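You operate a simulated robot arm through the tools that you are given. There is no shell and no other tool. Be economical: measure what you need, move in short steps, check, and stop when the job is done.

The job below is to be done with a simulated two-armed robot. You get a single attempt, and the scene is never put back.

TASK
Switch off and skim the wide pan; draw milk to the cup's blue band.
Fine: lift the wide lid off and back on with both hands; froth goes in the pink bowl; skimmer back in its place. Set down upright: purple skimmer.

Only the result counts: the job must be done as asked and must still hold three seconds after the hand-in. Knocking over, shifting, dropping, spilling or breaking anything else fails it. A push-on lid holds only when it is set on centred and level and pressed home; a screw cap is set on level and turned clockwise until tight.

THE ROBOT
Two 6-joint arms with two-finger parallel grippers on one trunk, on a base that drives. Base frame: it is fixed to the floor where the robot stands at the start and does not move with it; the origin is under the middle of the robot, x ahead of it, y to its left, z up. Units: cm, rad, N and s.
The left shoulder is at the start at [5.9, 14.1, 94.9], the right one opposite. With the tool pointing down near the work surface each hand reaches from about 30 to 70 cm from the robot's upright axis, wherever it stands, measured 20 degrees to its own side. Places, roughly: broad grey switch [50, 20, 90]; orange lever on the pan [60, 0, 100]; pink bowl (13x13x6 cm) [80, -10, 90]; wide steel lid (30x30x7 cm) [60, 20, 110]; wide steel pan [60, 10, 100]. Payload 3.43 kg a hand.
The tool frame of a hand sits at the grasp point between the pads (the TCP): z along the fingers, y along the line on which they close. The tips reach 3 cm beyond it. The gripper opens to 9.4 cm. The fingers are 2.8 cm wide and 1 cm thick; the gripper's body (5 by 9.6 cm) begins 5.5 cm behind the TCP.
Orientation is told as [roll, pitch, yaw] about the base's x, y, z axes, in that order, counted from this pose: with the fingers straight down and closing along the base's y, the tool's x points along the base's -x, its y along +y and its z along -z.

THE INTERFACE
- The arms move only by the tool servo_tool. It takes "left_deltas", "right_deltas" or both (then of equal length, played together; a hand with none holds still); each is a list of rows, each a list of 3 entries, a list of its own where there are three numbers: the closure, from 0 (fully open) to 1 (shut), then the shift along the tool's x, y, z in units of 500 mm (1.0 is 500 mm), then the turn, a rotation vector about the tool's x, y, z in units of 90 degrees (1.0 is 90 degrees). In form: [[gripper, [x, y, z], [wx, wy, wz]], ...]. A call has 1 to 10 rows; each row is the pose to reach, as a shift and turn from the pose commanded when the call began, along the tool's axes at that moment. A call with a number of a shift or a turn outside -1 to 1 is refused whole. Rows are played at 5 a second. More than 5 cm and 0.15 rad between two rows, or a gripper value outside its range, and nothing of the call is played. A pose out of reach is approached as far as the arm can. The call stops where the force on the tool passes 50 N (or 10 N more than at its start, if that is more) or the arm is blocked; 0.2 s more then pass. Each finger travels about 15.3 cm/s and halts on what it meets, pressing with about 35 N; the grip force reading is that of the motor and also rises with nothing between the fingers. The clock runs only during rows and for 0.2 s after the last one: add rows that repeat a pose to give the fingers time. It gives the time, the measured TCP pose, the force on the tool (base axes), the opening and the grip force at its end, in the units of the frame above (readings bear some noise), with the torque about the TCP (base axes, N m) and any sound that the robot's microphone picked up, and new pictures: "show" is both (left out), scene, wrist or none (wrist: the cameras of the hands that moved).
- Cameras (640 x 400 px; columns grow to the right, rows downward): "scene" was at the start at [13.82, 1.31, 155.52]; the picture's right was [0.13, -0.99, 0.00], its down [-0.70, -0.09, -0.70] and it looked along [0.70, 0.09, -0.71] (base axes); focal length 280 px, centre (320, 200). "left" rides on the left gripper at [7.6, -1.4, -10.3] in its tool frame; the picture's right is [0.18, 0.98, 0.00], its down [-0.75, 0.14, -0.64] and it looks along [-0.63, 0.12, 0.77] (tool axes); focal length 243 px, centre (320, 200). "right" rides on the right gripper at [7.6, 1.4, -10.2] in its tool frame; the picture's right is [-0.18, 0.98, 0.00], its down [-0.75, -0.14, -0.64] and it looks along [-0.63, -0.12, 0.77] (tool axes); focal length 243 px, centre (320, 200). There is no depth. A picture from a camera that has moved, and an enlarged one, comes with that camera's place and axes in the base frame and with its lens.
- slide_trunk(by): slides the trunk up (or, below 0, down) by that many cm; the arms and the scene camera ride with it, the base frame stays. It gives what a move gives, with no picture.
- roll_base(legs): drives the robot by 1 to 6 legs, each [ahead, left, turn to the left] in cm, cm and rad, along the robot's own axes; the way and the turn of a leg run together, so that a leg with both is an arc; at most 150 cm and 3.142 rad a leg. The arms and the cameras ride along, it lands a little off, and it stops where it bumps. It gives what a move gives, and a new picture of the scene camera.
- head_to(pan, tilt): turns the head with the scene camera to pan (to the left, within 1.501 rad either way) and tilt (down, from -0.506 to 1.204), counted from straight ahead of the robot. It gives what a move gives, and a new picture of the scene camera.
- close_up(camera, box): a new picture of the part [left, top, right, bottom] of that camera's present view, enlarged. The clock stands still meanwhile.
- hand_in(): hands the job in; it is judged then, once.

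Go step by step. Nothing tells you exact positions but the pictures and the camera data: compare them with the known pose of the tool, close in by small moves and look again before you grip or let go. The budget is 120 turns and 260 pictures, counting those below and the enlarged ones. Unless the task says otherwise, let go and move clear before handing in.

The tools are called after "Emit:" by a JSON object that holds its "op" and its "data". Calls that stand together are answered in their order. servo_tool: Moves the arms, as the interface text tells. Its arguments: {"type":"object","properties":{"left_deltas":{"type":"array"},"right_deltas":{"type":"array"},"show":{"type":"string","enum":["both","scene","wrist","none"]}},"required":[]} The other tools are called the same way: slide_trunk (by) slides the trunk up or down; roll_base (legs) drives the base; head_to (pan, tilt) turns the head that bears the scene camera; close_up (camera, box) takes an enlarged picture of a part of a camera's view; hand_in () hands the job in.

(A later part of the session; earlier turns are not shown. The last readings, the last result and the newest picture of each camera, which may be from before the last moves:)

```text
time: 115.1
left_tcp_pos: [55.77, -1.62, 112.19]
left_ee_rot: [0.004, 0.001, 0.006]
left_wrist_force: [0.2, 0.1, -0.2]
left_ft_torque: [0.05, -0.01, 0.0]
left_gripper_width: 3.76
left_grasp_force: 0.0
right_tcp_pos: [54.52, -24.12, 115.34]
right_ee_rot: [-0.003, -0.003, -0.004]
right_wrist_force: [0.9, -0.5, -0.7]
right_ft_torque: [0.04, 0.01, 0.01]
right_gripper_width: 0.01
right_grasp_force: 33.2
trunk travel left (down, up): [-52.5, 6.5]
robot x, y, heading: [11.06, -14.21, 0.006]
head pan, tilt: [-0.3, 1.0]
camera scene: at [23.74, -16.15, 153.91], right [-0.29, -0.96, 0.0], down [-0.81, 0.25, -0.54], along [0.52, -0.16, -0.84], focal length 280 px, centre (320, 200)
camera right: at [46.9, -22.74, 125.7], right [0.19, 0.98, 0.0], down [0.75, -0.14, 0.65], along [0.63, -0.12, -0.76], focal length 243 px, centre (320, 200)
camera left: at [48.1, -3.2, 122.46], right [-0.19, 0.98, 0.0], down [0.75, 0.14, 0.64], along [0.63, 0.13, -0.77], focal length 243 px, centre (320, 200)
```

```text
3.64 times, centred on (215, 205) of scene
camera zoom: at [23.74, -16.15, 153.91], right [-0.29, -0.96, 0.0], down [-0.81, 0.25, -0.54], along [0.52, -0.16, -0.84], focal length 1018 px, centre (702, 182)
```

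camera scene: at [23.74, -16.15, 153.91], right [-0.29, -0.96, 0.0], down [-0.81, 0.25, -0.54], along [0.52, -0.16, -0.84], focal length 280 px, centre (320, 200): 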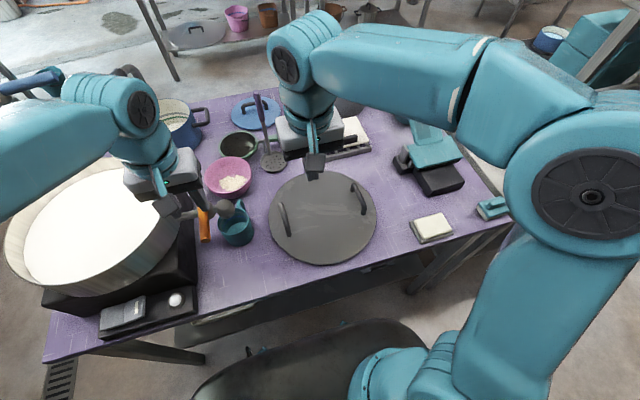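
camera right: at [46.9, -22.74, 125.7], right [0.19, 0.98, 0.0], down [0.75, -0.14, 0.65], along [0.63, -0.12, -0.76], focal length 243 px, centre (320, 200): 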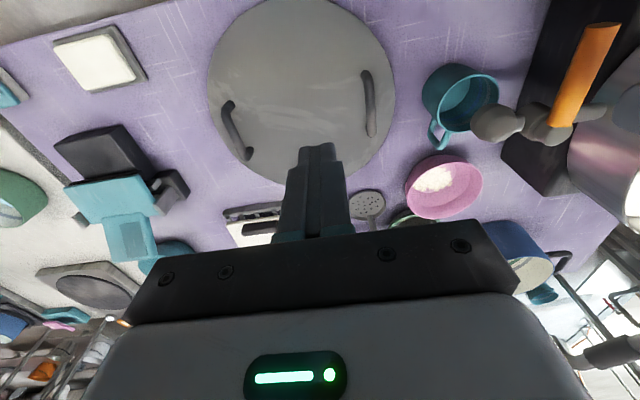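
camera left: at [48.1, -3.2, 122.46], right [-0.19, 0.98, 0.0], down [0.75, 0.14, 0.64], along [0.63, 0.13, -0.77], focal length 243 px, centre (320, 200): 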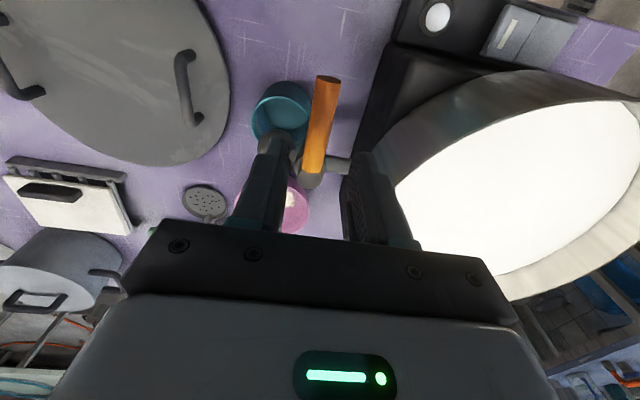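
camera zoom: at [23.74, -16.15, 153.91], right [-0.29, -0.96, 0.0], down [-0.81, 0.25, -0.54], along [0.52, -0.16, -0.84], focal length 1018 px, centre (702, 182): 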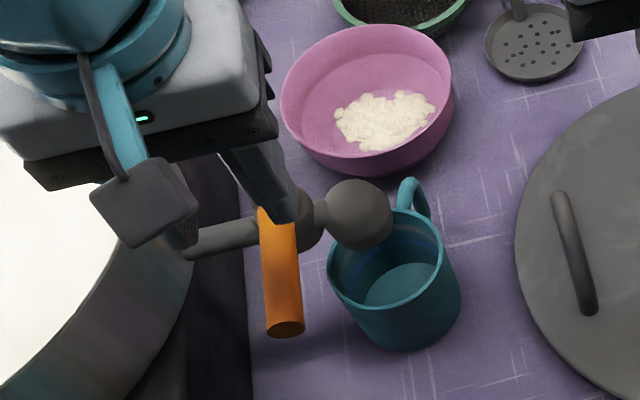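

Emit:
{"op": "servo_tool", "data": {"left_deltas": [[0.6, [0, 0.002, 0.05], [0, 0, 0]], [0.6, [0.004, 0.002, 0.11], [0, 0, 0]], [0.6, [0.004, 0.002, 0.164], [0, 0, 0]], [0.6, [0.004, 0.002, 0.164], [0, 0, 0]]], "show": "wrist"}}

Emit:
{"op": "close_up", "data": {"camera": "right", "box": [400, 10, 640, 200]}}

```text
time: 116.1
left_tcp_pos: [55.45, -1.37, 103.92]
left_ee_rot: [0.003, 0.0, 0.006]
left_wrist_force: [0.3, -0.1, 0.6]
left_ft_torque: [0.01, 0.0, -0.01]
left_gripper_width: 3.76
left_grasp_force: 0.0
right_tcp_pos: [54.36, -24.15, 115.46]
right_ee_rot: [-0.002, -0.004, -0.003]
right_wrist_force: [1.0, -0.5, -0.1]
right_ft_torque: [0.01, 0.0, 0.02]
right_gripper_width: 0.0
right_grasp_force: 32.9
trunk travel left (down, up): [-52.5, 6.5]
robot x, y, heading: [11.32, -14.01, 0.005]
head pan, tilt: [-0.3, 1.0]
camera left: at [47.78, -2.86, 114.28], right [-0.19, 0.98, 0.0], down [0.75, 0.14, 0.64], along [0.63, 0.13, -0.77], focal length 243 px, centre (320, 200)
```

left: 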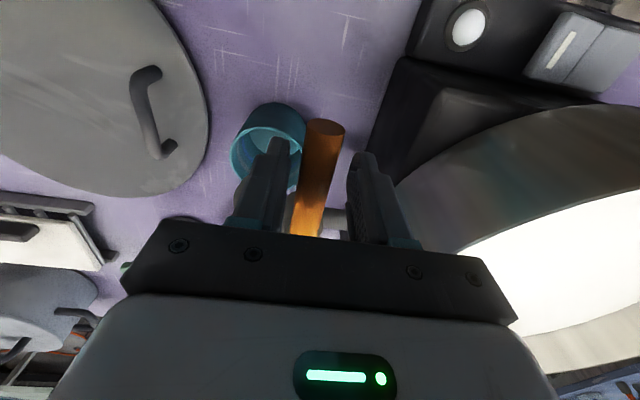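

```text
2.11 times, centred on (520, 105) of right
camera zoom: at [46.81, -22.71, 125.74], right [0.19, 0.98, 0.0], down [0.75, -0.14, 0.65], along [0.63, -0.12, -0.76], focal length 511 px, centre (-101, 400)
```

zoom: 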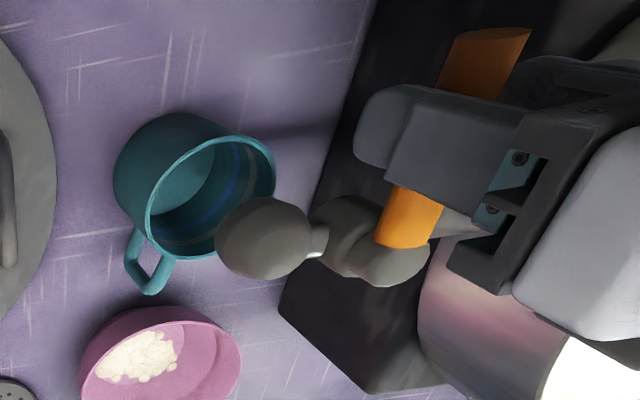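

Emit:
{"op": "servo_tool", "data": {"left_deltas": [[0.68, [0, -0.012, 0], [0, 0, -0.064]], [0.68, [-0.0024, -0.024, 0], [0, 0, -0.127]], [0.68, [-0.0054, -0.0358, 0], [0, 0, -0.191]], [0.68, [-0.0096, -0.0472, 0], [0, 0, -0.255]]], "show": "none"}}

Emit:
{"op": "close_up", "data": {"camera": "right", "box": [400, 10, 640, 200]}}

Emit:
{"op": "close_up", "data": {"camera": "scene", "box": [150, 150, 280, 260]}}

```text
time: 117.1
left_tcp_pos: [56.27, -3.43, 103.89]
left_ee_rot: [0.004, -0.001, 0.408]
left_wrist_force: [0.8, 0.3, 0.6]
left_ft_torque: [-0.01, 0.03, -0.05]
left_gripper_width: 3.02
left_grasp_force: 0.0
right_tcp_pos: [54.43, -24.17, 115.46]
right_ee_rot: [-0.002, -0.006, -0.004]
right_wrist_force: [0.1, 0.5, 0.4]
right_ft_torque: [0.03, 0.01, 0.0]
right_gripper_width: 0.03
right_grasp_force: 33.1
trunk travel left (down, up): [-52.5, 6.5]
robot x, y, heading: [10.49, -14.27, 0.008]
head pan, tilt: [-0.3, 1.0]
```

```text
2.11 times, centred on (520, 105) of right
camera zoom: at [46.83, -22.66, 125.74], right [0.19, 0.98, 0.0], down [0.75, -0.14, 0.65], along [0.63, -0.12, -0.76], focal length 511 px, centre (-101, 400)
```

zoom: 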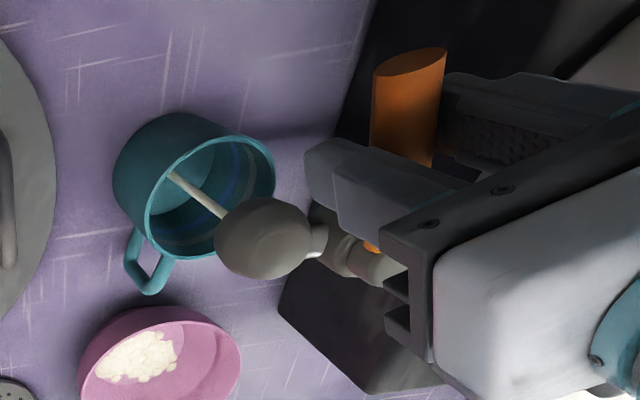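

```text
3.64 times, centred on (215, 205) of scene
camera zoom: at [23.64, -16.03, 153.92], right [-0.29, -0.96, 0.0], down [-0.81, 0.25, -0.54], along [0.52, -0.16, -0.84], focal length 1018 px, centre (702, 182)
```

zoom: 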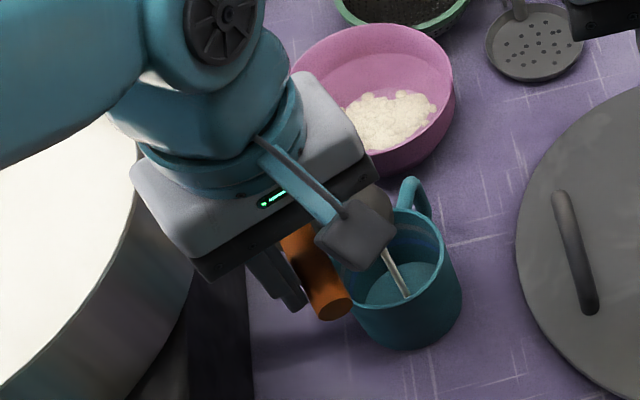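

Emit:
{"op": "servo_tool", "data": {"left_deltas": [[0.68, [0, 0, 0], [0, 0, 0]], [0.68, [0, 0, 0], [0, 0, 0]], [0.68, [0, 0, 0], [0, 0, 0]], [0.68, [0, 0, 0], [0, 0, 0]], [0.68, [0, 0, 0], [0, 0, 0]]], "show": "none"}}

Emit:
{"op": "close_up", "data": {"camera": "right", "box": [430, 40, 530, 160]}}

```text
time: 118.3
left_tcp_pos: [56.17, -3.38, 104.0]
left_ee_rot: [0.005, -0.001, 0.408]
left_wrist_force: [0.2, -0.9, -0.2]
left_ft_torque: [0.0, 0.01, 0.01]
left_gripper_width: 3.0
left_grasp_force: 0.0
right_tcp_pos: [54.4, -24.02, 115.44]
right_ee_rot: [-0.003, -0.005, -0.004]
right_wrist_force: [0.9, 0.4, -0.5]
right_ft_torque: [-0.01, 0.01, 0.0]
right_gripper_width: 0.01
right_grasp_force: 32.4
trunk travel left (down, up): [-52.5, 6.5]
robot x, y, heading: [11.04, -14.47, 0.006]
head pan, tilt: [-0.3, 1.0]
```

```text
3.33 times, centred on (480, 100) of right
camera zoom: at [46.79, -22.62, 125.75], right [0.19, 0.98, 0.0], down [0.75, -0.14, 0.65], along [0.63, -0.12, -0.76], focal length 809 px, centre (-213, 533)
```

zoom: 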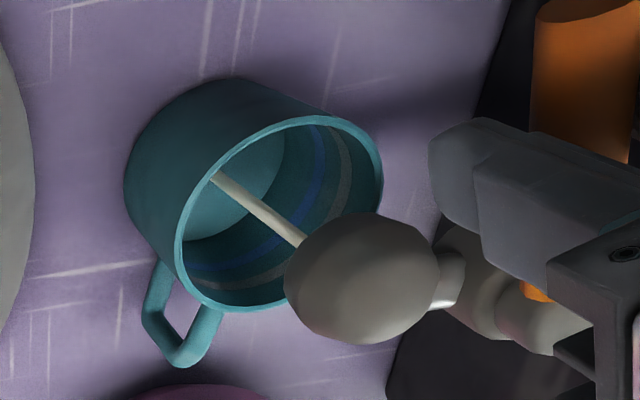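

Emit:
{"op": "servo_tool", "data": {"left_deltas": [[0.68, [0, 0, 0], [0, 0, 0]], [0.68, [0, 0, 0], [0, 0, 0]], [0.68, [0, 0, 0], [0, 0, 0]], [0.68, [0, 0, 0], [0, 0, 0]], [0.68, [0, 0, 0], [0, 0, 0]], [0.68, [0, 0, 0], [0, 0, 0]], [0.68, [0, 0, 0], [0, 0, 0]], [0.68, [0, 0, 0], [0, 0, 0]], [0.68, [0, 0, 0], [0, 0, 0]], [0.68, [0, 0, 0], [0, 0, 0]]], "show": "none"}}

Emit:
{"op": "close_up", "data": {"camera": "right", "box": [430, 40, 530, 160]}}

Emit:
{"op": "close_up", "data": {"camera": "scene", "box": [190, 180, 270, 260]}}

```text
time: 120.5
left_tcp_pos: [56.09, -3.32, 104.05]
left_ee_rot: [0.005, -0.004, 0.406]
left_wrist_force: [0.2, 0.8, -0.1]
left_ft_torque: [-0.01, 0.03, -0.01]
left_gripper_width: 3.0
left_grasp_force: 0.0
right_tcp_pos: [54.46, -24.02, 115.48]
right_ee_rot: [0.0, -0.007, -0.003]
right_wrist_force: [0.8, 0.3, 0.8]
right_ft_torque: [0.01, -0.03, 0.0]
right_gripper_width: 0.01
right_grasp_force: 32.7
trunk travel left (down, up): [-52.5, 6.5]
robot x, y, heading: [10.87, -14.71, 0.011]
head pan, tilt: [-0.3, 1.0]
```

```text
3.33 times, centred on (480, 100) of right
camera zoom: at [46.81, -22.63, 125.75], right [0.19, 0.98, 0.0], down [0.75, -0.14, 0.65], along [0.63, -0.12, -0.76], focal length 809 px, centre (-213, 533)
```

zoom: 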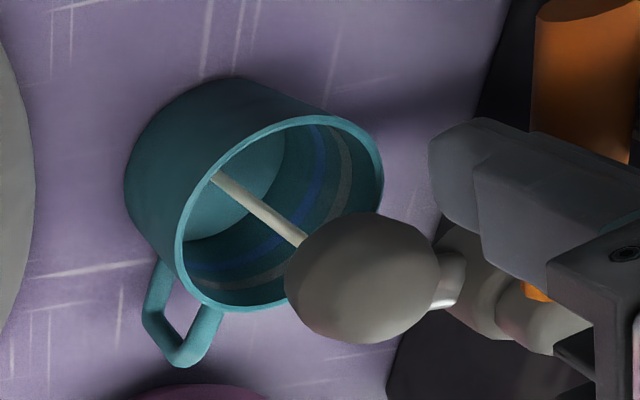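

```text
5.00 times, centred on (230, 220) of scene
camera zoom: at [23.62, -15.99, 153.92], right [-0.29, -0.96, 0.0], down [-0.81, 0.25, -0.54], along [0.52, -0.16, -0.84], focal length 1400 px, centre (770, 100)
```

zoom: 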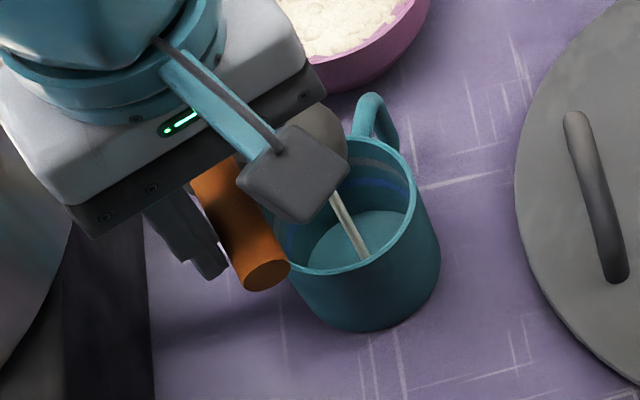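

Emit:
{"op": "servo_tool", "data": {"left_deltas": [[0.68, [0, -0.012, 0], [0, 0, -0.064]], [0.68, [-0.0024, -0.024, 0], [0, 0, -0.127]], [0.68, [-0.0054, -0.0358, 0], [0, 0, -0.191]], [0.68, [-0.0096, -0.0472, 0], [0, 0, -0.255]], [0.68, [-0.0096, -0.0472, 0], [0, 0, -0.255]]], "show": "none"}}

Emit:
{"op": "close_up", "data": {"camera": "right", "box": [400, 10, 560, 160]}}

Emit:
{"op": "close_up", "data": {"camera": "scene", "box": [190, 180, 270, 260]}}

```text
time: 121.7
left_tcp_pos: [57.33, -5.27, 104.08]
left_ee_rot: [0.001, -0.002, 0.811]
left_wrist_force: [-0.1, -0.1, 0.0]
left_ft_torque: [0.01, -0.02, -0.02]
left_gripper_width: 3.01
left_grasp_force: 0.0
right_tcp_pos: [54.32, -24.04, 115.55]
right_ee_rot: [-0.003, -0.006, -0.003]
right_wrist_force: [0.1, 0.4, 0.2]
right_ft_torque: [0.01, -0.01, 0.01]
right_gripper_width: 0.0
right_grasp_force: 33.0
trunk travel left (down, up): [-52.5, 6.5]
robot x, y, heading: [10.95, -14.26, 0.001]
head pan, tilt: [-0.3, 1.0]
```

```text
2.67 times, centred on (480, 85) of right
camera zoom: at [46.78, -22.61, 125.76], right [0.19, 0.98, 0.0], down [0.75, -0.14, 0.65], along [0.63, -0.12, -0.76], focal length 647 px, centre (-107, 507)
```

zoom: 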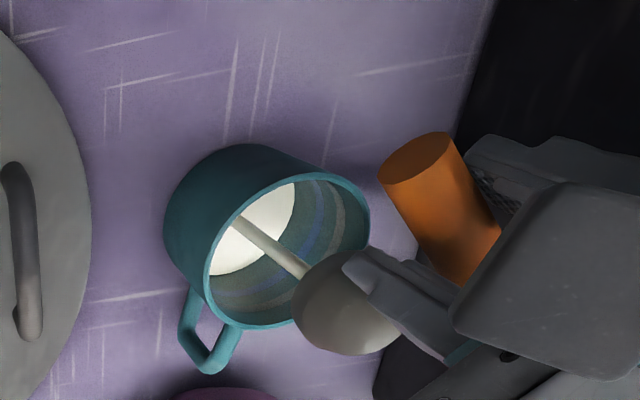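

```text
5.00 times, centred on (230, 220) of scene
camera zoom: at [23.59, -15.96, 153.92], right [-0.29, -0.96, 0.0], down [-0.8, 0.25, -0.54], along [0.52, -0.16, -0.84], focal length 1400 px, centre (770, 100)
```

zoom: 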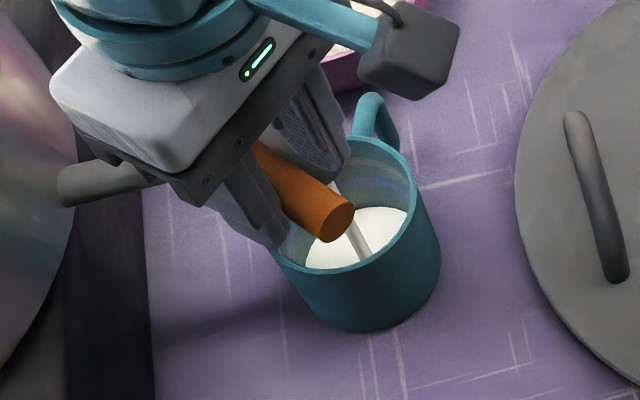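

Emit:
{"op": "servo_tool", "data": {"left_deltas": [[0.68, [0, 0, 0], [0, 0, 0]], [0.68, [0, 0, 0], [0, 0, 0]], [0.68, [0, 0, 0], [0, 0, 0]], [0.68, [0, 0, 0], [0, 0, 0]]], "show": "none"}}

Emit:
{"op": "close_up", "data": {"camera": "right", "box": [430, 40, 510, 140]}}

```text
time: 122.7
left_tcp_pos: [57.37, -5.22, 103.93]
left_ee_rot: [0.0, -0.001, 0.807]
left_wrist_force: [-0.1, -0.6, -0.2]
left_ft_torque: [0.02, 0.01, 0.03]
left_gripper_width: 2.99
left_grasp_force: 0.1
right_tcp_pos: [54.4, -24.14, 115.45]
right_ee_rot: [-0.001, -0.006, -0.002]
right_wrist_force: [0.3, 0.2, 0.0]
right_ft_torque: [-0.01, 0.01, 0.0]
right_gripper_width: 0.02
right_grasp_force: 32.8
trunk travel left (down, up): [-52.5, 6.5]
robot x, y, heading: [11.35, -14.29, 0.004]
head pan, tilt: [-0.3, 1.0]
```

```text
4.00 times, centred on (470, 90) of right
camera zoom: at [46.79, -22.63, 125.75], right [0.19, 0.98, 0.0], down [0.75, -0.14, 0.65], along [0.63, -0.12, -0.76], focal length 970 px, centre (-280, 640)
```

zoom: 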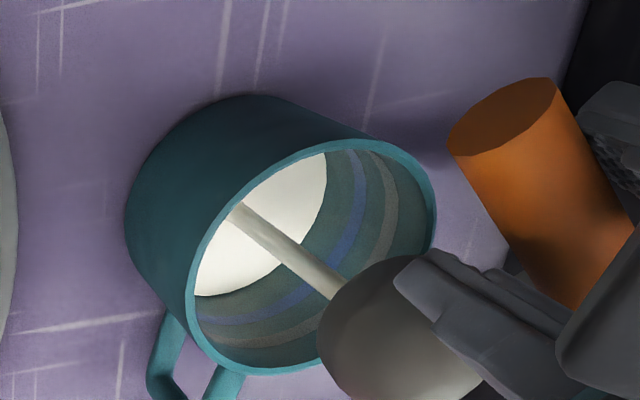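

Emit:
{"op": "servo_tool", "data": {"left_deltas": [[0.68, [0, 0, 0], [0, 0, 0]], [0.68, [0, 0, 0], [0, 0, 0]], [0.68, [0, 0, 0], [0, 0, 0]], [0.68, [0, 0, 0], [0, 0, 0]], [0.68, [0, 0, 0], [0, 0, 0]], [0.68, [0, 0, 0], [0, 0, 0]], [0.68, [0, 0, 0], [0, 0, 0]], [0.68, [0, 0, 0], [0, 0, 0]]], "show": "none"}}

Emit:
{"op": "close_up", "data": {"camera": "right", "box": [430, 40, 510, 140]}}

```text
time: 124.5
left_tcp_pos: [57.44, -5.28, 104.09]
left_ee_rot: [0.002, -0.001, 0.808]
left_wrist_force: [-0.2, -0.4, -0.7]
left_ft_torque: [0.03, -0.02, 0.01]
left_gripper_width: 3.01
left_grasp_force: 0.1
right_tcp_pos: [54.42, -24.06, 115.46]
right_ee_rot: [-0.002, -0.004, -0.002]
right_wrist_force: [-0.9, 0.5, 1.0]
right_ft_torque: [-0.02, -0.03, 0.0]
right_gripper_width: 0.02
right_grasp_force: 32.7
trunk travel left (down, up): [-52.5, 6.5]
robot x, y, heading: [10.86, -14.43, 0.004]
head pan, tilt: [-0.3, 1.0]
```

```text
4.00 times, centred on (470, 90) of right
camera zoom: at [46.81, -22.63, 125.75], right [0.19, 0.98, 0.0], down [0.75, -0.14, 0.65], along [0.63, -0.12, -0.76], focal length 970 px, centre (-280, 640)
```

zoom: 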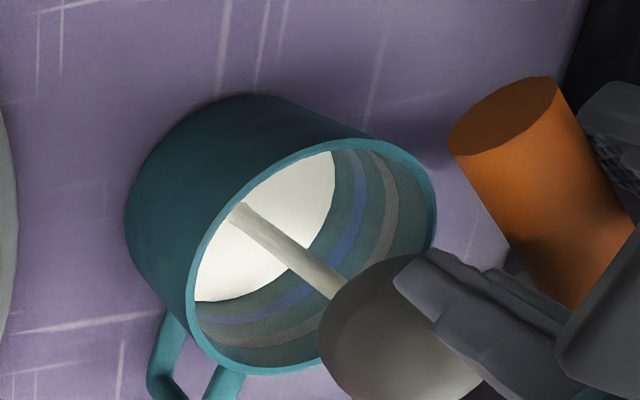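

Emit:
{"op": "servo_tool", "data": {"left_deltas": [[0.68, [0, 0, 0], [0, 0, 0]], [0.68, [0, 0, 0], [0, 0, 0]], [0.68, [0, 0, 0], [0, 0, 0]], [0.68, [0, 0, 0], [0, 0, 0]], [0.68, [0, 0, 0], [0, 0, 0]], [0.68, [0, 0, 0], [0, 0, 0]], [0.68, [0, 0, 0], [0, 0, 0]], [0.68, [0, 0, 0], [0, 0, 0]], [0.68, [0, 0, 0], [0, 0, 0]], [0.68, [0, 0, 0], [0, 0, 0]]], "show": "none"}}

Emit:
{"op": "close_up", "data": {"camera": "right", "box": [430, 40, 510, 140]}}

Emit:
{"op": "close_up", "data": {"camera": "scene", "box": [210, 190, 270, 260]}}

```text
time: 126.7
left_tcp_pos: [57.39, -5.31, 104.04]
left_ee_rot: [0.003, -0.003, 0.809]
left_wrist_force: [0.5, 0.9, -0.4]
left_ft_torque: [-0.03, 0.02, -0.02]
left_gripper_width: 2.99
left_grasp_force: 0.0
right_tcp_pos: [54.36, -24.04, 115.46]
right_ee_rot: [-0.002, -0.004, -0.003]
right_wrist_force: [-0.2, -0.1, -0.8]
right_ft_torque: [0.02, 0.02, -0.03]
right_gripper_width: 0.01
right_grasp_force: 33.1
trunk travel left (down, up): [-52.5, 6.5]
robot x, y, heading: [10.58, -14.36, 0.003]
head pan, tilt: [-0.3, 1.0]
```

```text
4.00 times, centred on (470, 90) of right
camera zoom: at [46.8, -22.63, 125.75], right [0.19, 0.98, 0.0], down [0.75, -0.14, 0.65], along [0.63, -0.12, -0.76], focal length 970 px, centre (-280, 640)
```

zoom: 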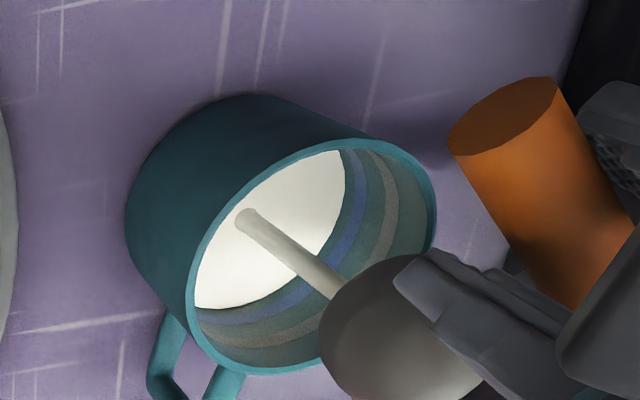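

```text
5.71 times, centred on (240, 225) of scene
camera zoom: at [23.61, -15.99, 153.92], right [-0.29, -0.96, 0.0], down [-0.81, 0.25, -0.54], along [0.52, -0.16, -0.84], focal length 1600 px, centre (777, 57)
```

zoom: 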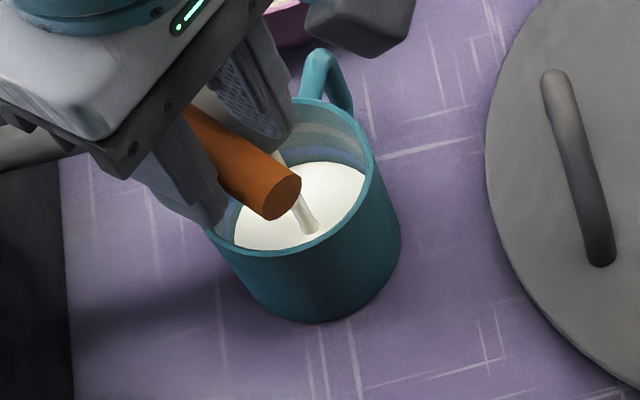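

Emit:
{"op": "servo_tool", "data": {"left_deltas": [[0.68, [0, 0, 0], [0, 0, 0]], [0.68, [0, 0, 0], [0, 0, 0]], [0.68, [0, 0, 0], [0, 0, 0]], [0.68, [0, 0, 0], [0, 0, 0]], [0.68, [0, 0, 0], [0, 0, 0]]], "show": "none"}}

Emit:
{"op": "close_up", "data": {"camera": "right", "box": [440, 60, 500, 120]}}

```text
time: 127.9
left_tcp_pos: [57.45, -5.23, 104.04]
left_ee_rot: [0.003, -0.002, 0.807]
left_wrist_force: [-0.2, -0.3, 0.4]
left_ft_torque: [0.02, -0.04, 0.01]
left_gripper_width: 3.02
left_grasp_force: 0.1
right_tcp_pos: [54.22, -24.01, 115.49]
right_ee_rot: [-0.002, -0.006, -0.003]
right_wrist_force: [0.3, 0.1, 0.6]
right_ft_torque: [0.03, 0.01, 0.03]
right_gripper_width: 0.0
right_grasp_force: 33.2
trunk travel left (down, up): [-52.5, 6.5]
robot x, y, heading: [11.1, -14.55, 0.008]
head pan, tilt: [-0.3, 1.0]
```

```text
6.67 times, centred on (470, 90) of right
camera zoom: at [46.81, -22.63, 125.75], right [0.19, 0.98, 0.0], down [0.75, -0.14, 0.65], along [0.63, -0.12, -0.76], focal length 1618 px, centre (-680, 933)
```

zoom: 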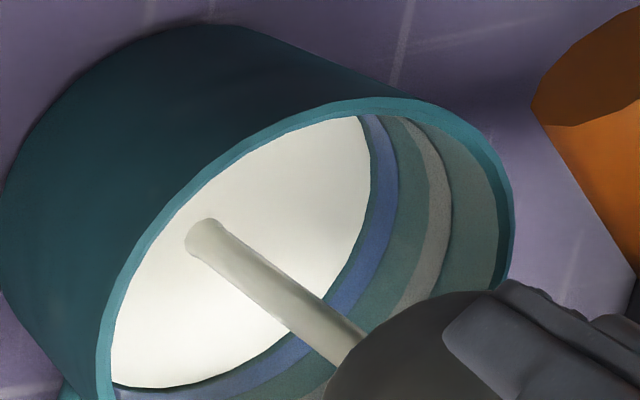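

Emit:
{"op": "servo_tool", "data": {"left_deltas": [[0.68, [0, 0, 0], [0, 0, 0]], [0.68, [0, 0, 0], [0, 0, 0]], [0.68, [0, 0, 0], [0, 0, 0]], [0.68, [0, 0, 0], [0, 0, 0]]], "show": "none"}}

Emit:
{"op": "close_up", "data": {"camera": "right", "box": [440, 60, 500, 120]}}

Emit:
{"op": "servo_tool", "data": {"left_deltas": [[0.68, [-0.0012, 0.0169, 0], [0, 0, 0.0891]], [0.68, [-0.0047, 0.0334, 0], [0, 0, 0.1783]], [0.68, [-0.0105, 0.0493, 0], [0, 0, 0.2674]], [0.68, [-0.0185, 0.0643, 0], [0, 0, 0.3565]], [0.68, [-0.0284, 0.0779, 0], [0, 0, 0.4456]], [0.68, [-0.0402, 0.0901, 0], [0, 0, 0.5348]]], "show": "none"}}

Emit:
{"op": "close_up", "data": {"camera": "right", "box": [400, 10, 640, 200]}}

Emit:
{"op": "close_up", "data": {"camera": "right", "box": [440, 60, 500, 120]}}

```text
time: 128.9
left_tcp_pos: [57.43, -5.25, 104.05]
left_ee_rot: [0.0, -0.003, 0.808]
left_wrist_force: [0.5, 0.0, -0.4]
left_ft_torque: [-0.01, -0.01, -0.01]
left_gripper_width: 3.01
left_grasp_force: 0.1
right_tcp_pos: [54.45, -24.01, 115.43]
right_ee_rot: [-0.001, -0.006, -0.005]
right_wrist_force: [1.1, -0.2, -0.1]
right_ft_torque: [-0.01, -0.01, 0.02]
right_gripper_width: 0.01
right_grasp_force: 32.9
trunk travel left (down, up): [-52.5, 6.5]
robot x, y, heading: [11.04, -13.76, 0.003]
head pan, tilt: [-0.3, 1.0]
```

```text
6.67 times, centred on (470, 90) of right
camera zoom: at [46.81, -22.63, 125.75], right [0.19, 0.98, 0.0], down [0.75, -0.14, 0.65], along [0.63, -0.12, -0.76], focal length 1618 px, centre (-680, 933)
```

zoom: 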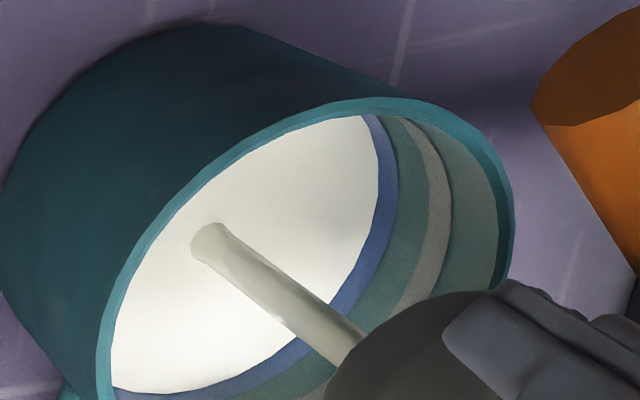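

```text
time: 130.3
left_tcp_pos: [55.43, -0.82, 104.0]
left_ee_rot: [0.004, 0.001, -0.033]
left_wrist_force: [0.8, -3.9, 1.0]
left_ft_torque: [-0.07, -0.03, 0.02]
left_gripper_width: 3.24
left_grasp_force: 1.8
right_tcp_pos: [54.56, -24.18, 115.46]
right_ee_rot: [-0.002, -0.003, -0.003]
right_wrist_force: [0.6, -1.1, 0.9]
right_ft_torque: [-0.01, 0.01, 0.0]
right_gripper_width: 0.0
right_grasp_force: 33.4
trunk travel left (down, up): [-52.5, 6.5]
robot x, y, heading: [10.84, -14.24, 0.004]
head pan, tilt: [-0.3, 1.0]
```

```text
2.11 times, centred on (520, 105) of right
camera zoom: at [46.82, -22.71, 125.74], right [0.19, 0.98, 0.0], down [0.75, -0.14, 0.65], along [0.63, -0.12, -0.76], focal length 511 px, centre (-101, 400)
```

zoom: 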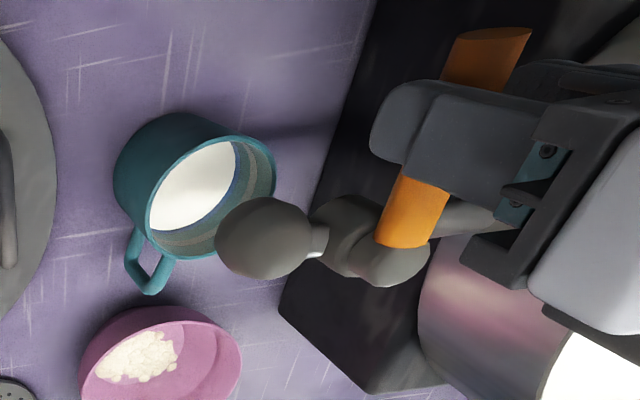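

```text
6.67 times, centred on (470, 90) of right
camera zoom: at [46.82, -22.71, 125.74], right [0.19, 0.98, 0.0], down [0.75, -0.14, 0.65], along [0.63, -0.12, -0.76], focal length 1618 px, centre (-680, 933)
```

zoom: 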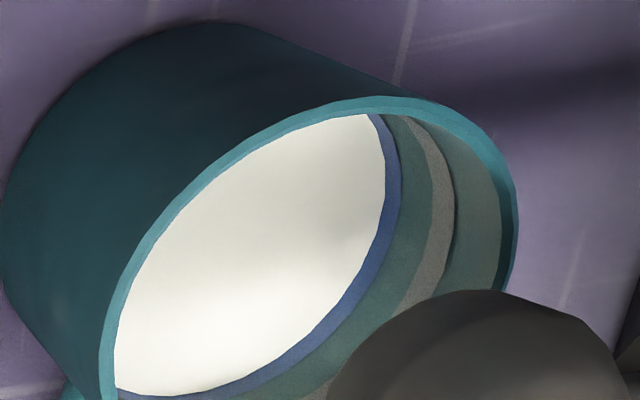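

Emit:
{"op": "servo_tool", "data": {"left_deltas": [[0.5, [0, -0.004, 0], [0, 0, 0]], [0.5, [0, -0.004, -0.06], [0, 0, 0]], [0.4, [0, -0.004, -0.14], [0, 0, 0]], [0.2, [0, -0.004, -0.23], [0, 0, -0.02]], [0.2, [0, -0.004, -0.32], [0, 0, -0.02]], [0.2, [0, -0.004, -0.4], [0, 0, -0.02]]], "right_deltas": [[1, [0, 0, 0], [0, 0, 0]], [0.5, [0, 0, -0.02], [0, 0, 0]], [0.3, [0, 0, -0.05], [0, 0, 0]], [0.2, [0, 0, -0.09], [0, 0, 0]], [0.2, [0, 0, -0.14], [0, 0, 0]], [0.2, [0, 0, -0.18], [0, 0, 0]]], "show": "scene"}}

Emit:
{"op": "roll_base", "data": {"legs": [[-1, -14, 0]]}}

Emit:
{"op": "head_to", "data": {"pan": 0, "tilt": 1.0}}

```text
time: 131.7
left_tcp_pos: [55.28, -0.98, 123.93]
left_ee_rot: [0.005, 0.0, -0.002]
left_wrist_force: [-0.2, 0.2, -0.8]
left_ft_torque: [0.03, 0.04, -0.01]
left_gripper_width: 7.55
left_grasp_force: 0.0
right_tcp_pos: [54.2, -23.98, 124.33]
right_ee_rot: [-0.002, -0.006, -0.003]
right_wrist_force: [0.4, -0.7, 0.9]
right_ft_torque: [0.01, 0.02, 0.0]
right_gripper_width: 7.52
right_grasp_force: 0.0
trunk travel left (down, up): [-52.5, 6.5]
robot x, y, heading: [10.98, -14.61, 0.004]
head pan, tilt: [-0.3, 1.0]
camera scene: at [23.64, -16.0, 153.91], right [-0.29, -0.96, 0.0], down [-0.81, 0.25, -0.54], along [0.52, -0.16, -0.84], focal length 280 px, centre (320, 200)
```

scene: 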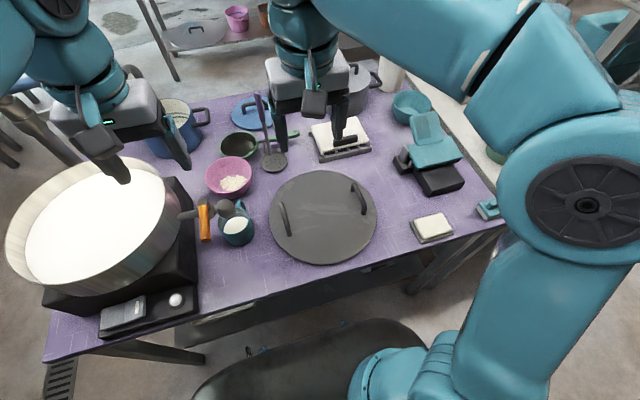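

```text
time: 134.0
left_tcp_pos: [54.25, -14.08, 123.89]
left_ee_rot: [0.001, 0.0, -0.001]
left_wrist_force: [0.6, -0.1, -0.1]
left_ft_torque: [-0.03, 0.03, 0.0]
left_gripper_width: 7.55
left_grasp_force: 0.1
right_tcp_pos: [53.26, -37.11, 124.46]
right_ee_rot: [-0.004, -0.005, -0.003]
right_wrist_force: [-0.5, 0.9, -1.1]
right_ft_torque: [-0.02, 0.01, -0.02]
right_gripper_width: 7.54
right_grasp_force: 0.1
trunk travel left (down, up): [-52.5, 6.5]
robot x, y, heading: [9.93, -27.72, 0.004]
head pan, tilt: [-0.3, 1.0]
camera scene: at [22.58, -29.4, 153.93], right [-0.29, -0.96, 0.0], down [-0.8, 0.24, -0.54], along [0.52, -0.16, -0.84], focal length 280 px, centre (320, 200)
```

scene: 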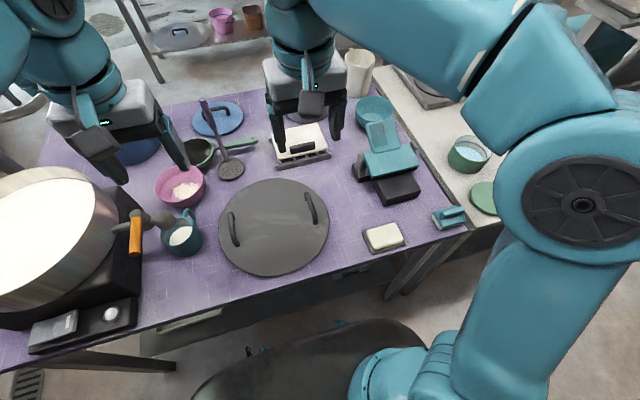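

```text
time: 134.8
left_tcp_pos: [54.41, -14.39, 123.96]
left_ee_rot: [0.005, -0.001, 0.0]
left_wrist_force: [-0.1, 0.0, -0.3]
left_ft_torque: [0.01, 0.0, 0.02]
left_gripper_width: 7.52
left_grasp_force: 0.1
right_tcp_pos: [53.33, -37.54, 124.32]
right_ee_rot: [-0.001, -0.006, -0.003]
right_wrist_force: [0.1, 0.7, 0.3]
right_ft_torque: [-0.01, 0.01, 0.02]
right_gripper_width: 7.53
right_grasp_force: 0.0
trunk travel left (down, up): [-52.5, 6.5]
robot x, y, heading: [9.98, -27.97, 0.006]
head pan, tilt: [0.0, 1.0]
camera scene: at [22.94, -27.73, 153.92], right [0.0, -1.0, 0.0], down [-0.84, 0.0, -0.54], along [0.54, 0.0, -0.84], focal length 280 px, centre (320, 200)
```

scene: 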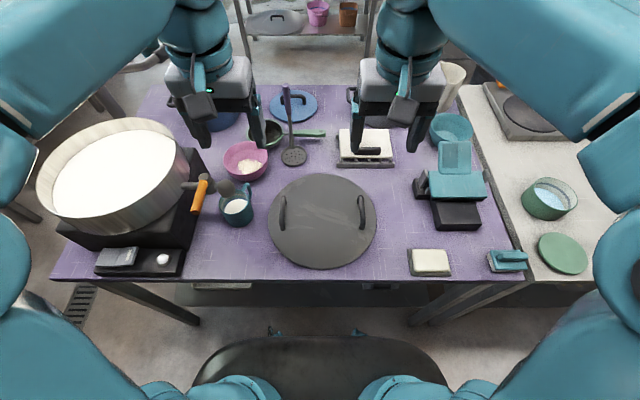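

Emit:
{"op": "servo_tool", "data": {"left_deltas": [[0, [-0.04, -0.03, 0.05], [0, 0, 0]], [0, [-0.08, -0.06, 0.1], [0, 0, 0]], [0, [-0.112, -0.09, 0.17], [0, 0, 0]], [0, [-0.112, -0.092, 0.26], [0, 0, 0]], [0, [-0.112, -0.092, 0.35], [0, 0, 0]], [0, [-0.112, -0.092, 0.44], [0, 0, 0]], [0, [-0.112, -0.092, 0.51], [0, 0, 0]], [0, [-0.112, -0.092, 0.51], [0, 0, 0]]], "right_deltas": [[0, [-0.04, -0.02, 0.05], [0, 0, 0]], [0, [-0.08, -0.04, 0.1], [0, 0, 0]], [0, [-0.134, -0.05, 0.17], [0, 0.004, 0]], [0, [-0.134, -0.05, 0.26], [0, 0.004, 0]], [0, [-0.134, -0.05, 0.35], [0, 0.004, 0]], [0, [-0.134, -0.05, 0.44], [0, 0.004, 0]], [0, [-0.134, -0.05, 0.518], [0, 0.004, 0]], [0, [-0.134, -0.05, 0.518], [0, 0.004, 0]]], "show": "wrist"}}

```text
time: 136.6
left_tcp_pos: [59.81, -18.77, 98.33]
left_ee_rot: [0.004, 0.0, 0.0]
left_wrist_force: [0.1, -0.7, 0.7]
left_ft_torque: [-0.02, -0.01, -0.01]
left_gripper_width: 9.42
left_grasp_force: 0.1
right_tcp_pos: [59.97, -39.88, 98.45]
right_ee_rot: [-0.001, 0.0, -0.003]
right_wrist_force: [0.3, 0.6, -0.2]
right_ft_torque: [0.02, 0.03, 0.02]
right_gripper_width: 9.4
right_grasp_force: 0.1
trunk travel left (down, up): [-52.5, 6.5]
robot x, y, heading: [10.14, -27.56, 0.003]
head pan, tilt: [0.0, 1.0]
camera right: at [52.43, -38.45, 108.72], right [0.19, 0.98, 0.0], down [0.75, -0.14, 0.64], along [0.63, -0.12, -0.77], focal length 243 px, centre (320, 200)
camera left: at [52.09, -20.51, 108.69], right [-0.18, 0.98, 0.0], down [0.75, 0.14, 0.64], along [0.63, 0.12, -0.77], focal length 243 px, centre (320, 200)
```

right: 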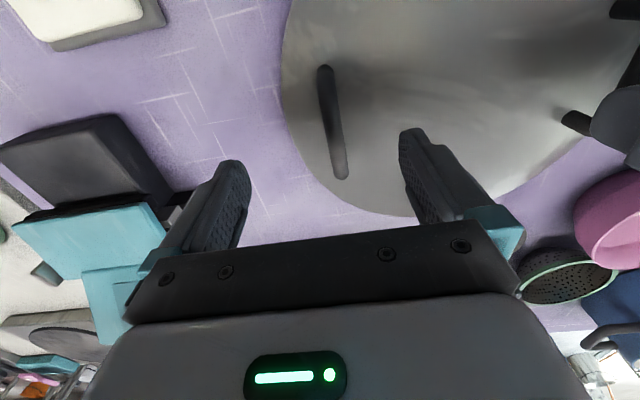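
left: 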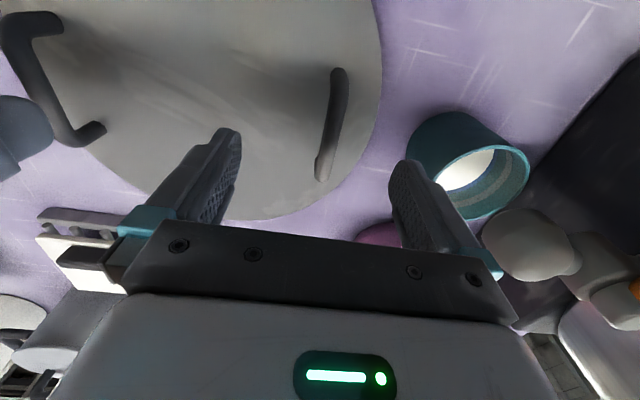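

Emit:
{"op": "servo_tool", "data": {"left_deltas": [[0, [-0.012, 0.009, 0.03], [0, 0, 0]], [0, [-0.012, 0.009, 0.09], [0, 0, 0]], [0, [-0.012, 0.009, 0.14], [0, 0, 0]], [0, [-0.012, 0.009, 0.158], [0, 0, 0]], [0.5, [-0.012, 0.009, 0.158], [0, 0, 0]], [1, [-0.012, 0.009, 0.158], [0, 0, 0]], [1, [-0.012, 0.009, 0.158], [0, 0, 0]], [1, [-0.012, 0.009, 0.158], [0, 0, 0]]], "right_deltas": [[0, [-0.009, 0.016, 0.03], [0, 0, 0]], [0, [-0.009, 0.016, 0.09], [0, 0, 0]], [0, [-0.009, 0.016, 0.14], [0, 0, 0]], [0, [-0.009, 0.016, 0.16], [0, 0, 0]], [0.5, [-0.009, 0.016, 0.16], [0, 0, 0]], [1, [-0.009, 0.016, 0.16], [0, 0, 0]], [1, [-0.009, 0.016, 0.16], [0, 0, 0]], [1, [-0.009, 0.016, 0.16], [0, 0, 0]]], "show": "wrist"}}

```text
time: 138.4
left_tcp_pos: [60.39, -18.14, 90.66]
left_ee_rot: [0.002, -0.001, 0.002]
left_wrist_force: [4.4, 4.8, -0.3]
left_ft_torque: [0.03, 0.03, 0.49]
left_gripper_width: 1.81
left_grasp_force: 35.1
right_tcp_pos: [60.51, -39.25, 90.39]
right_ee_rot: [-0.004, 0.002, -0.001]
right_wrist_force: [-7.1, -6.6, 1.6]
right_ft_torque: [0.04, -0.22, 0.62]
right_gripper_width: 1.81
right_grasp_force: 34.7
trunk travel left (down, up): [-52.5, 6.5]
robot x, y, heading: [9.76, -27.99, 0.004]
head pan, tilt: [0.0, 1.0]
camera right: at [53.02, -37.77, 100.81], right [0.19, 0.98, 0.0], down [0.75, -0.14, 0.64], along [0.63, -0.12, -0.77], focal length 243 px, centre (320, 200)
camera left: at [52.73, -19.79, 100.89], right [-0.19, 0.98, 0.0], down [0.75, 0.14, 0.64], along [0.63, 0.12, -0.77], focal length 243 px, centre (320, 200)
```

right: 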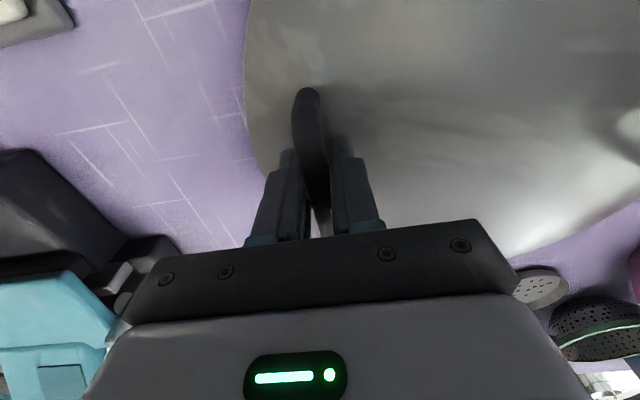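
left: 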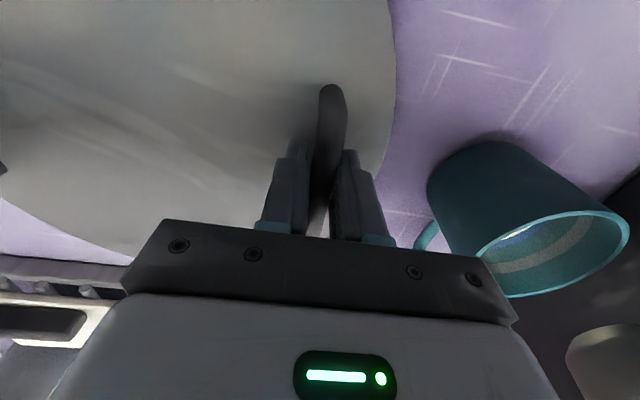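

Emit:
{"op": "servo_tool", "data": {"left_deltas": [[1, [0, 0, -0.02], [0, 0, 0]], [1, [0, 0, -0.09], [0, 0, 0]], [1, [0, 0, -0.17], [0, 0, 0]], [1, [0, 0, -0.25], [0, 0, 0]], [1, [0, 0, -0.33], [0, 0, 0]], [1, [0, 0, -0.41], [0, 0, 0]], [1, [0, 0, -0.49], [0, 0, 0]], [1, [0, 0, -0.57], [0, 0, 0]], [1, [0, 0, -0.65], [0, 0, 0]], [1, [0, 0, -0.67], [0, 0, 0]]], "right_deltas": [[1, [0, 0, -0.02], [0, 0, 0]], [1, [0, 0, -0.09], [0, 0, 0]], [1, [0, 0, -0.17], [0, 0, 0]], [1, [0, 0, -0.25], [0, 0, 0]], [1, [0, 0, -0.33], [0, 0, 0]], [1, [0, 0, -0.41], [0, 0, 0]], [1, [0, 0, -0.49], [0, 0, 0]], [1, [0, 0, -0.57], [0, 0, 0]], [1, [0, 0, -0.65], [0, 0, 0]], [1, [0, 0, -0.67], [0, 0, 0]]], "show": "scene"}}

Emit:
{"op": "roll_base", "data": {"legs": [[2.6, 47.4, 0]]}}

```text
time: 140.6
left_tcp_pos: [60.27, -18.24, 124.05]
left_ee_rot: [0.005, 0.0, 0.0]
left_wrist_force: [5.0, 6.3, -3.6]
left_ft_torque: [0.02, 0.27, 0.53]
left_gripper_width: 1.8
left_grasp_force: 35.1
right_tcp_pos: [60.51, -39.26, 123.99]
right_ee_rot: [-0.002, 0.001, 0.0]
right_wrist_force: [-5.4, -7.5, -1.8]
right_ft_torque: [0.1, -0.24, 0.56]
right_gripper_width: 1.83
right_grasp_force: 34.7
trunk travel left (down, up): [-52.5, 6.5]
robot x, y, heading: [10.14, -28.02, 0.002]
head pan, tilt: [0.0, 1.0]
camera scene: at [22.95, -27.56, 153.92], right [0.0, -1.0, 0.0], down [-0.84, 0.0, -0.54], along [0.54, 0.0, -0.84], focal length 280 px, centre (320, 200)
```

scene: 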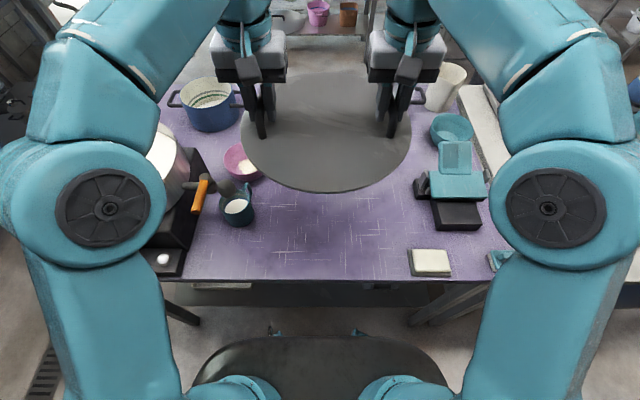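

```text
time: 147.2
left_tcp_pos: [62.45, 29.52, 124.07]
left_ee_rot: [0.005, -0.001, 0.01]
left_wrist_force: [5.3, -6.7, -3.8]
left_ft_torque: [0.02, -0.05, 0.45]
left_gripper_width: 1.79
left_grasp_force: 35.0
right_tcp_pos: [62.78, 8.53, 123.87]
right_ee_rot: [-0.001, 0.001, 0.007]
right_wrist_force: [-5.9, 6.5, -2.7]
right_ft_torque: [0.03, 0.1, 0.6]
right_gripper_width: 1.82
right_grasp_force: 34.7
trunk travel left (down, up): [-52.5, 6.5]
robot x, y, heading: [12.12, 19.33, 0.014]
head pan, tilt: [0.0, 1.0]
camera scene: at [25.09, 20.0, 153.92], right [0.01, -1.0, 0.0], down [-0.84, -0.01, -0.54], along [0.54, 0.01, -0.84], focal length 280 px, centre (320, 200)
```

scene: 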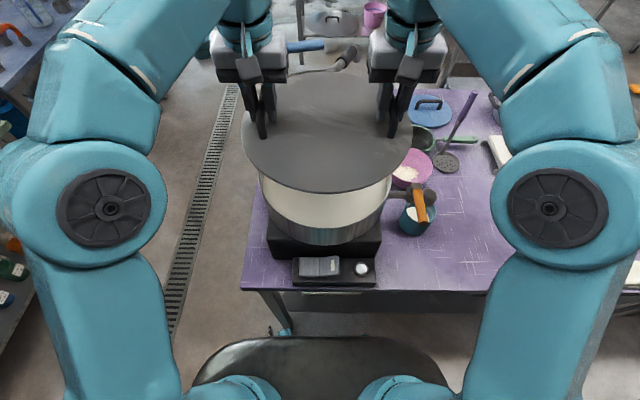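

Emit:
{"op": "servo_tool", "data": {"left_deltas": [[1, [-0.01, -0.006, 0.06], [0, 0, 0]], [1, [-0.01, -0.006, 0.12], [0, 0, 0]], [1, [-0.01, -0.006, 0.18], [0, 0, 0]], [1, [-0.01, -0.006, 0.21], [0, 0, 0]], [1, [-0.01, -0.006, 0.21], [0, 0, 0]]], "right_deltas": [[1, [-0.01, -0.006, 0.06], [0, 0, 0]], [1, [-0.01, -0.006, 0.12], [0, 0, 0]], [1, [-0.01, -0.006, 0.18], [0, 0, 0]], [1, [-0.01, -0.006, 0.21], [0, 0, 0]], [1, [-0.01, -0.006, 0.21], [0, 0, 0]]], "show": "none"}}

Emit:
{"op": "close_up", "data": {"camera": "scene", "box": [220, 80, 440, 270]}}

Emit:
{"op": "close_up", "data": {"camera": "right", "box": [180, 0, 640, 280]}}

Emit:
{"op": "close_up", "data": {"camera": "left", "box": [0, 0, 460, 280]}}

```text
time: 148.3
left_tcp_pos: [62.98, 29.03, 113.42]
left_ee_rot: [0.006, -0.001, 0.01]
left_wrist_force: [1.1, 18.2, -2.2]
left_ft_torque: [-0.01, -0.28, 0.11]
left_gripper_width: 1.81
left_grasp_force: 35.6
right_tcp_pos: [63.19, 8.22, 113.17]
right_ee_rot: [-0.003, -0.001, 0.005]
right_wrist_force: [-2.1, -17.6, -2.2]
right_ft_torque: [-0.02, 0.28, 0.32]
right_gripper_width: 1.82
right_grasp_force: 35.2
trunk travel left (down, up): [-52.5, 6.5]
robot x, y, heading: [12.16, 19.3, 0.01]
head pan, tilt: [0.0, 1.0]
```

```text
2.11 times, centred on (330, 175) of scene
camera zoom: at [25.0, 19.96, 153.94], right [0.01, -1.0, 0.0], down [-0.84, -0.01, -0.54], along [0.54, 0.01, -0.84], focal length 589 px, centre (299, 253)
```

zoom: 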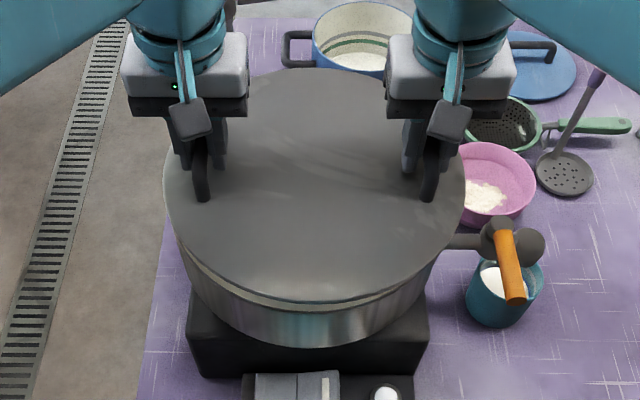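

```text
1.39 times, centred on (410, 140) of right
camera zoom: at [55.66, 9.52, 123.62], right [0.18, 0.98, 0.0], down [0.75, -0.14, 0.64], along [0.63, -0.12, -0.77], focal length 338 px, centre (195, 284)
```

zoom: 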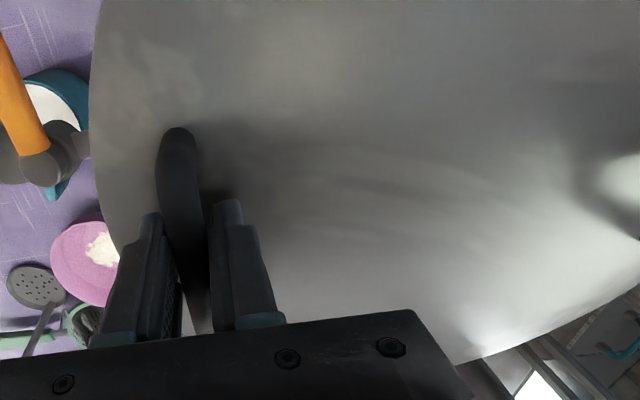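

```text
1.39 times, centred on (230, 140) of left
camera zoom: at [55.33, 27.47, 123.77], right [-0.19, 0.98, 0.0], down [0.75, 0.14, 0.64], along [0.63, 0.13, -0.77], focal length 338 px, centre (445, 284)
```

zoom: 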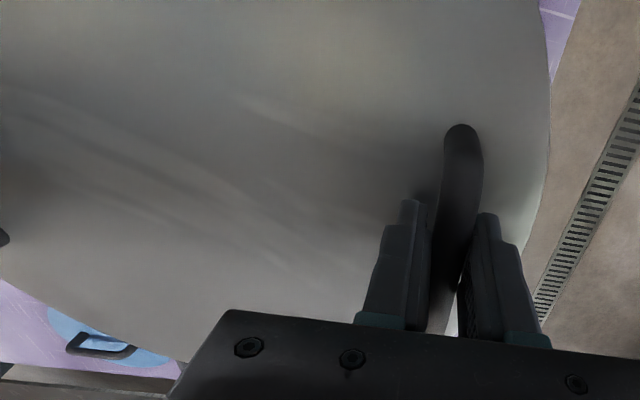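

Emit:
{"op": "servo_tool", "data": {"left_deltas": [[1, [0, 0.005, 0.015], [0, 0, 0]], [1, [0, 0.005, 0.03], [0, 0, 0]], [1, [0, 0.005, 0.036], [0, 0, 0]]], "right_deltas": [[1, [0, 0.001, 0.013], [0, 0, 0]], [1, [0, 0.001, 0.026], [0, 0, 0]], [1, [0, 0.001, 0.031], [0, 0, 0]]], "show": "none"}}

Emit:
{"op": "close_up", "data": {"camera": "scene", "box": [260, 140, 400, 250]}}

```text
time: 149.2
left_tcp_pos: [63.09, 29.34, 111.63]
left_ee_rot: [-0.001, -0.003, 0.007]
left_wrist_force: [2.1, -6.5, -2.1]
left_ft_torque: [-0.1, 0.12, 0.17]
left_gripper_width: 1.83
left_grasp_force: 34.8
right_tcp_pos: [63.3, 8.38, 111.72]
right_ee_rot: [0.0, 0.003, 0.007]
right_wrist_force: [-1.9, 5.5, -2.8]
right_ft_torque: [-0.01, -0.11, 0.22]
right_gripper_width: 1.79
right_grasp_force: 34.6
trunk travel left (down, up): [-52.5, 6.5]
robot x, y, heading: [12.04, 19.82, 0.014]
head pan, tilt: [0.0, 1.0]
```

```text
3.64 times, centred on (330, 195) of scene
camera zoom: at [25.2, 19.97, 153.91], right [0.01, -1.0, 0.0], down [-0.84, -0.01, -0.54], along [0.54, 0.01, -0.84], focal length 1018 px, centre (284, 218)
```

zoom: 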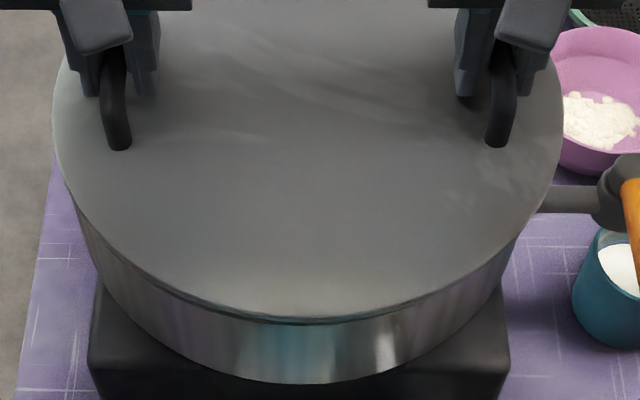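

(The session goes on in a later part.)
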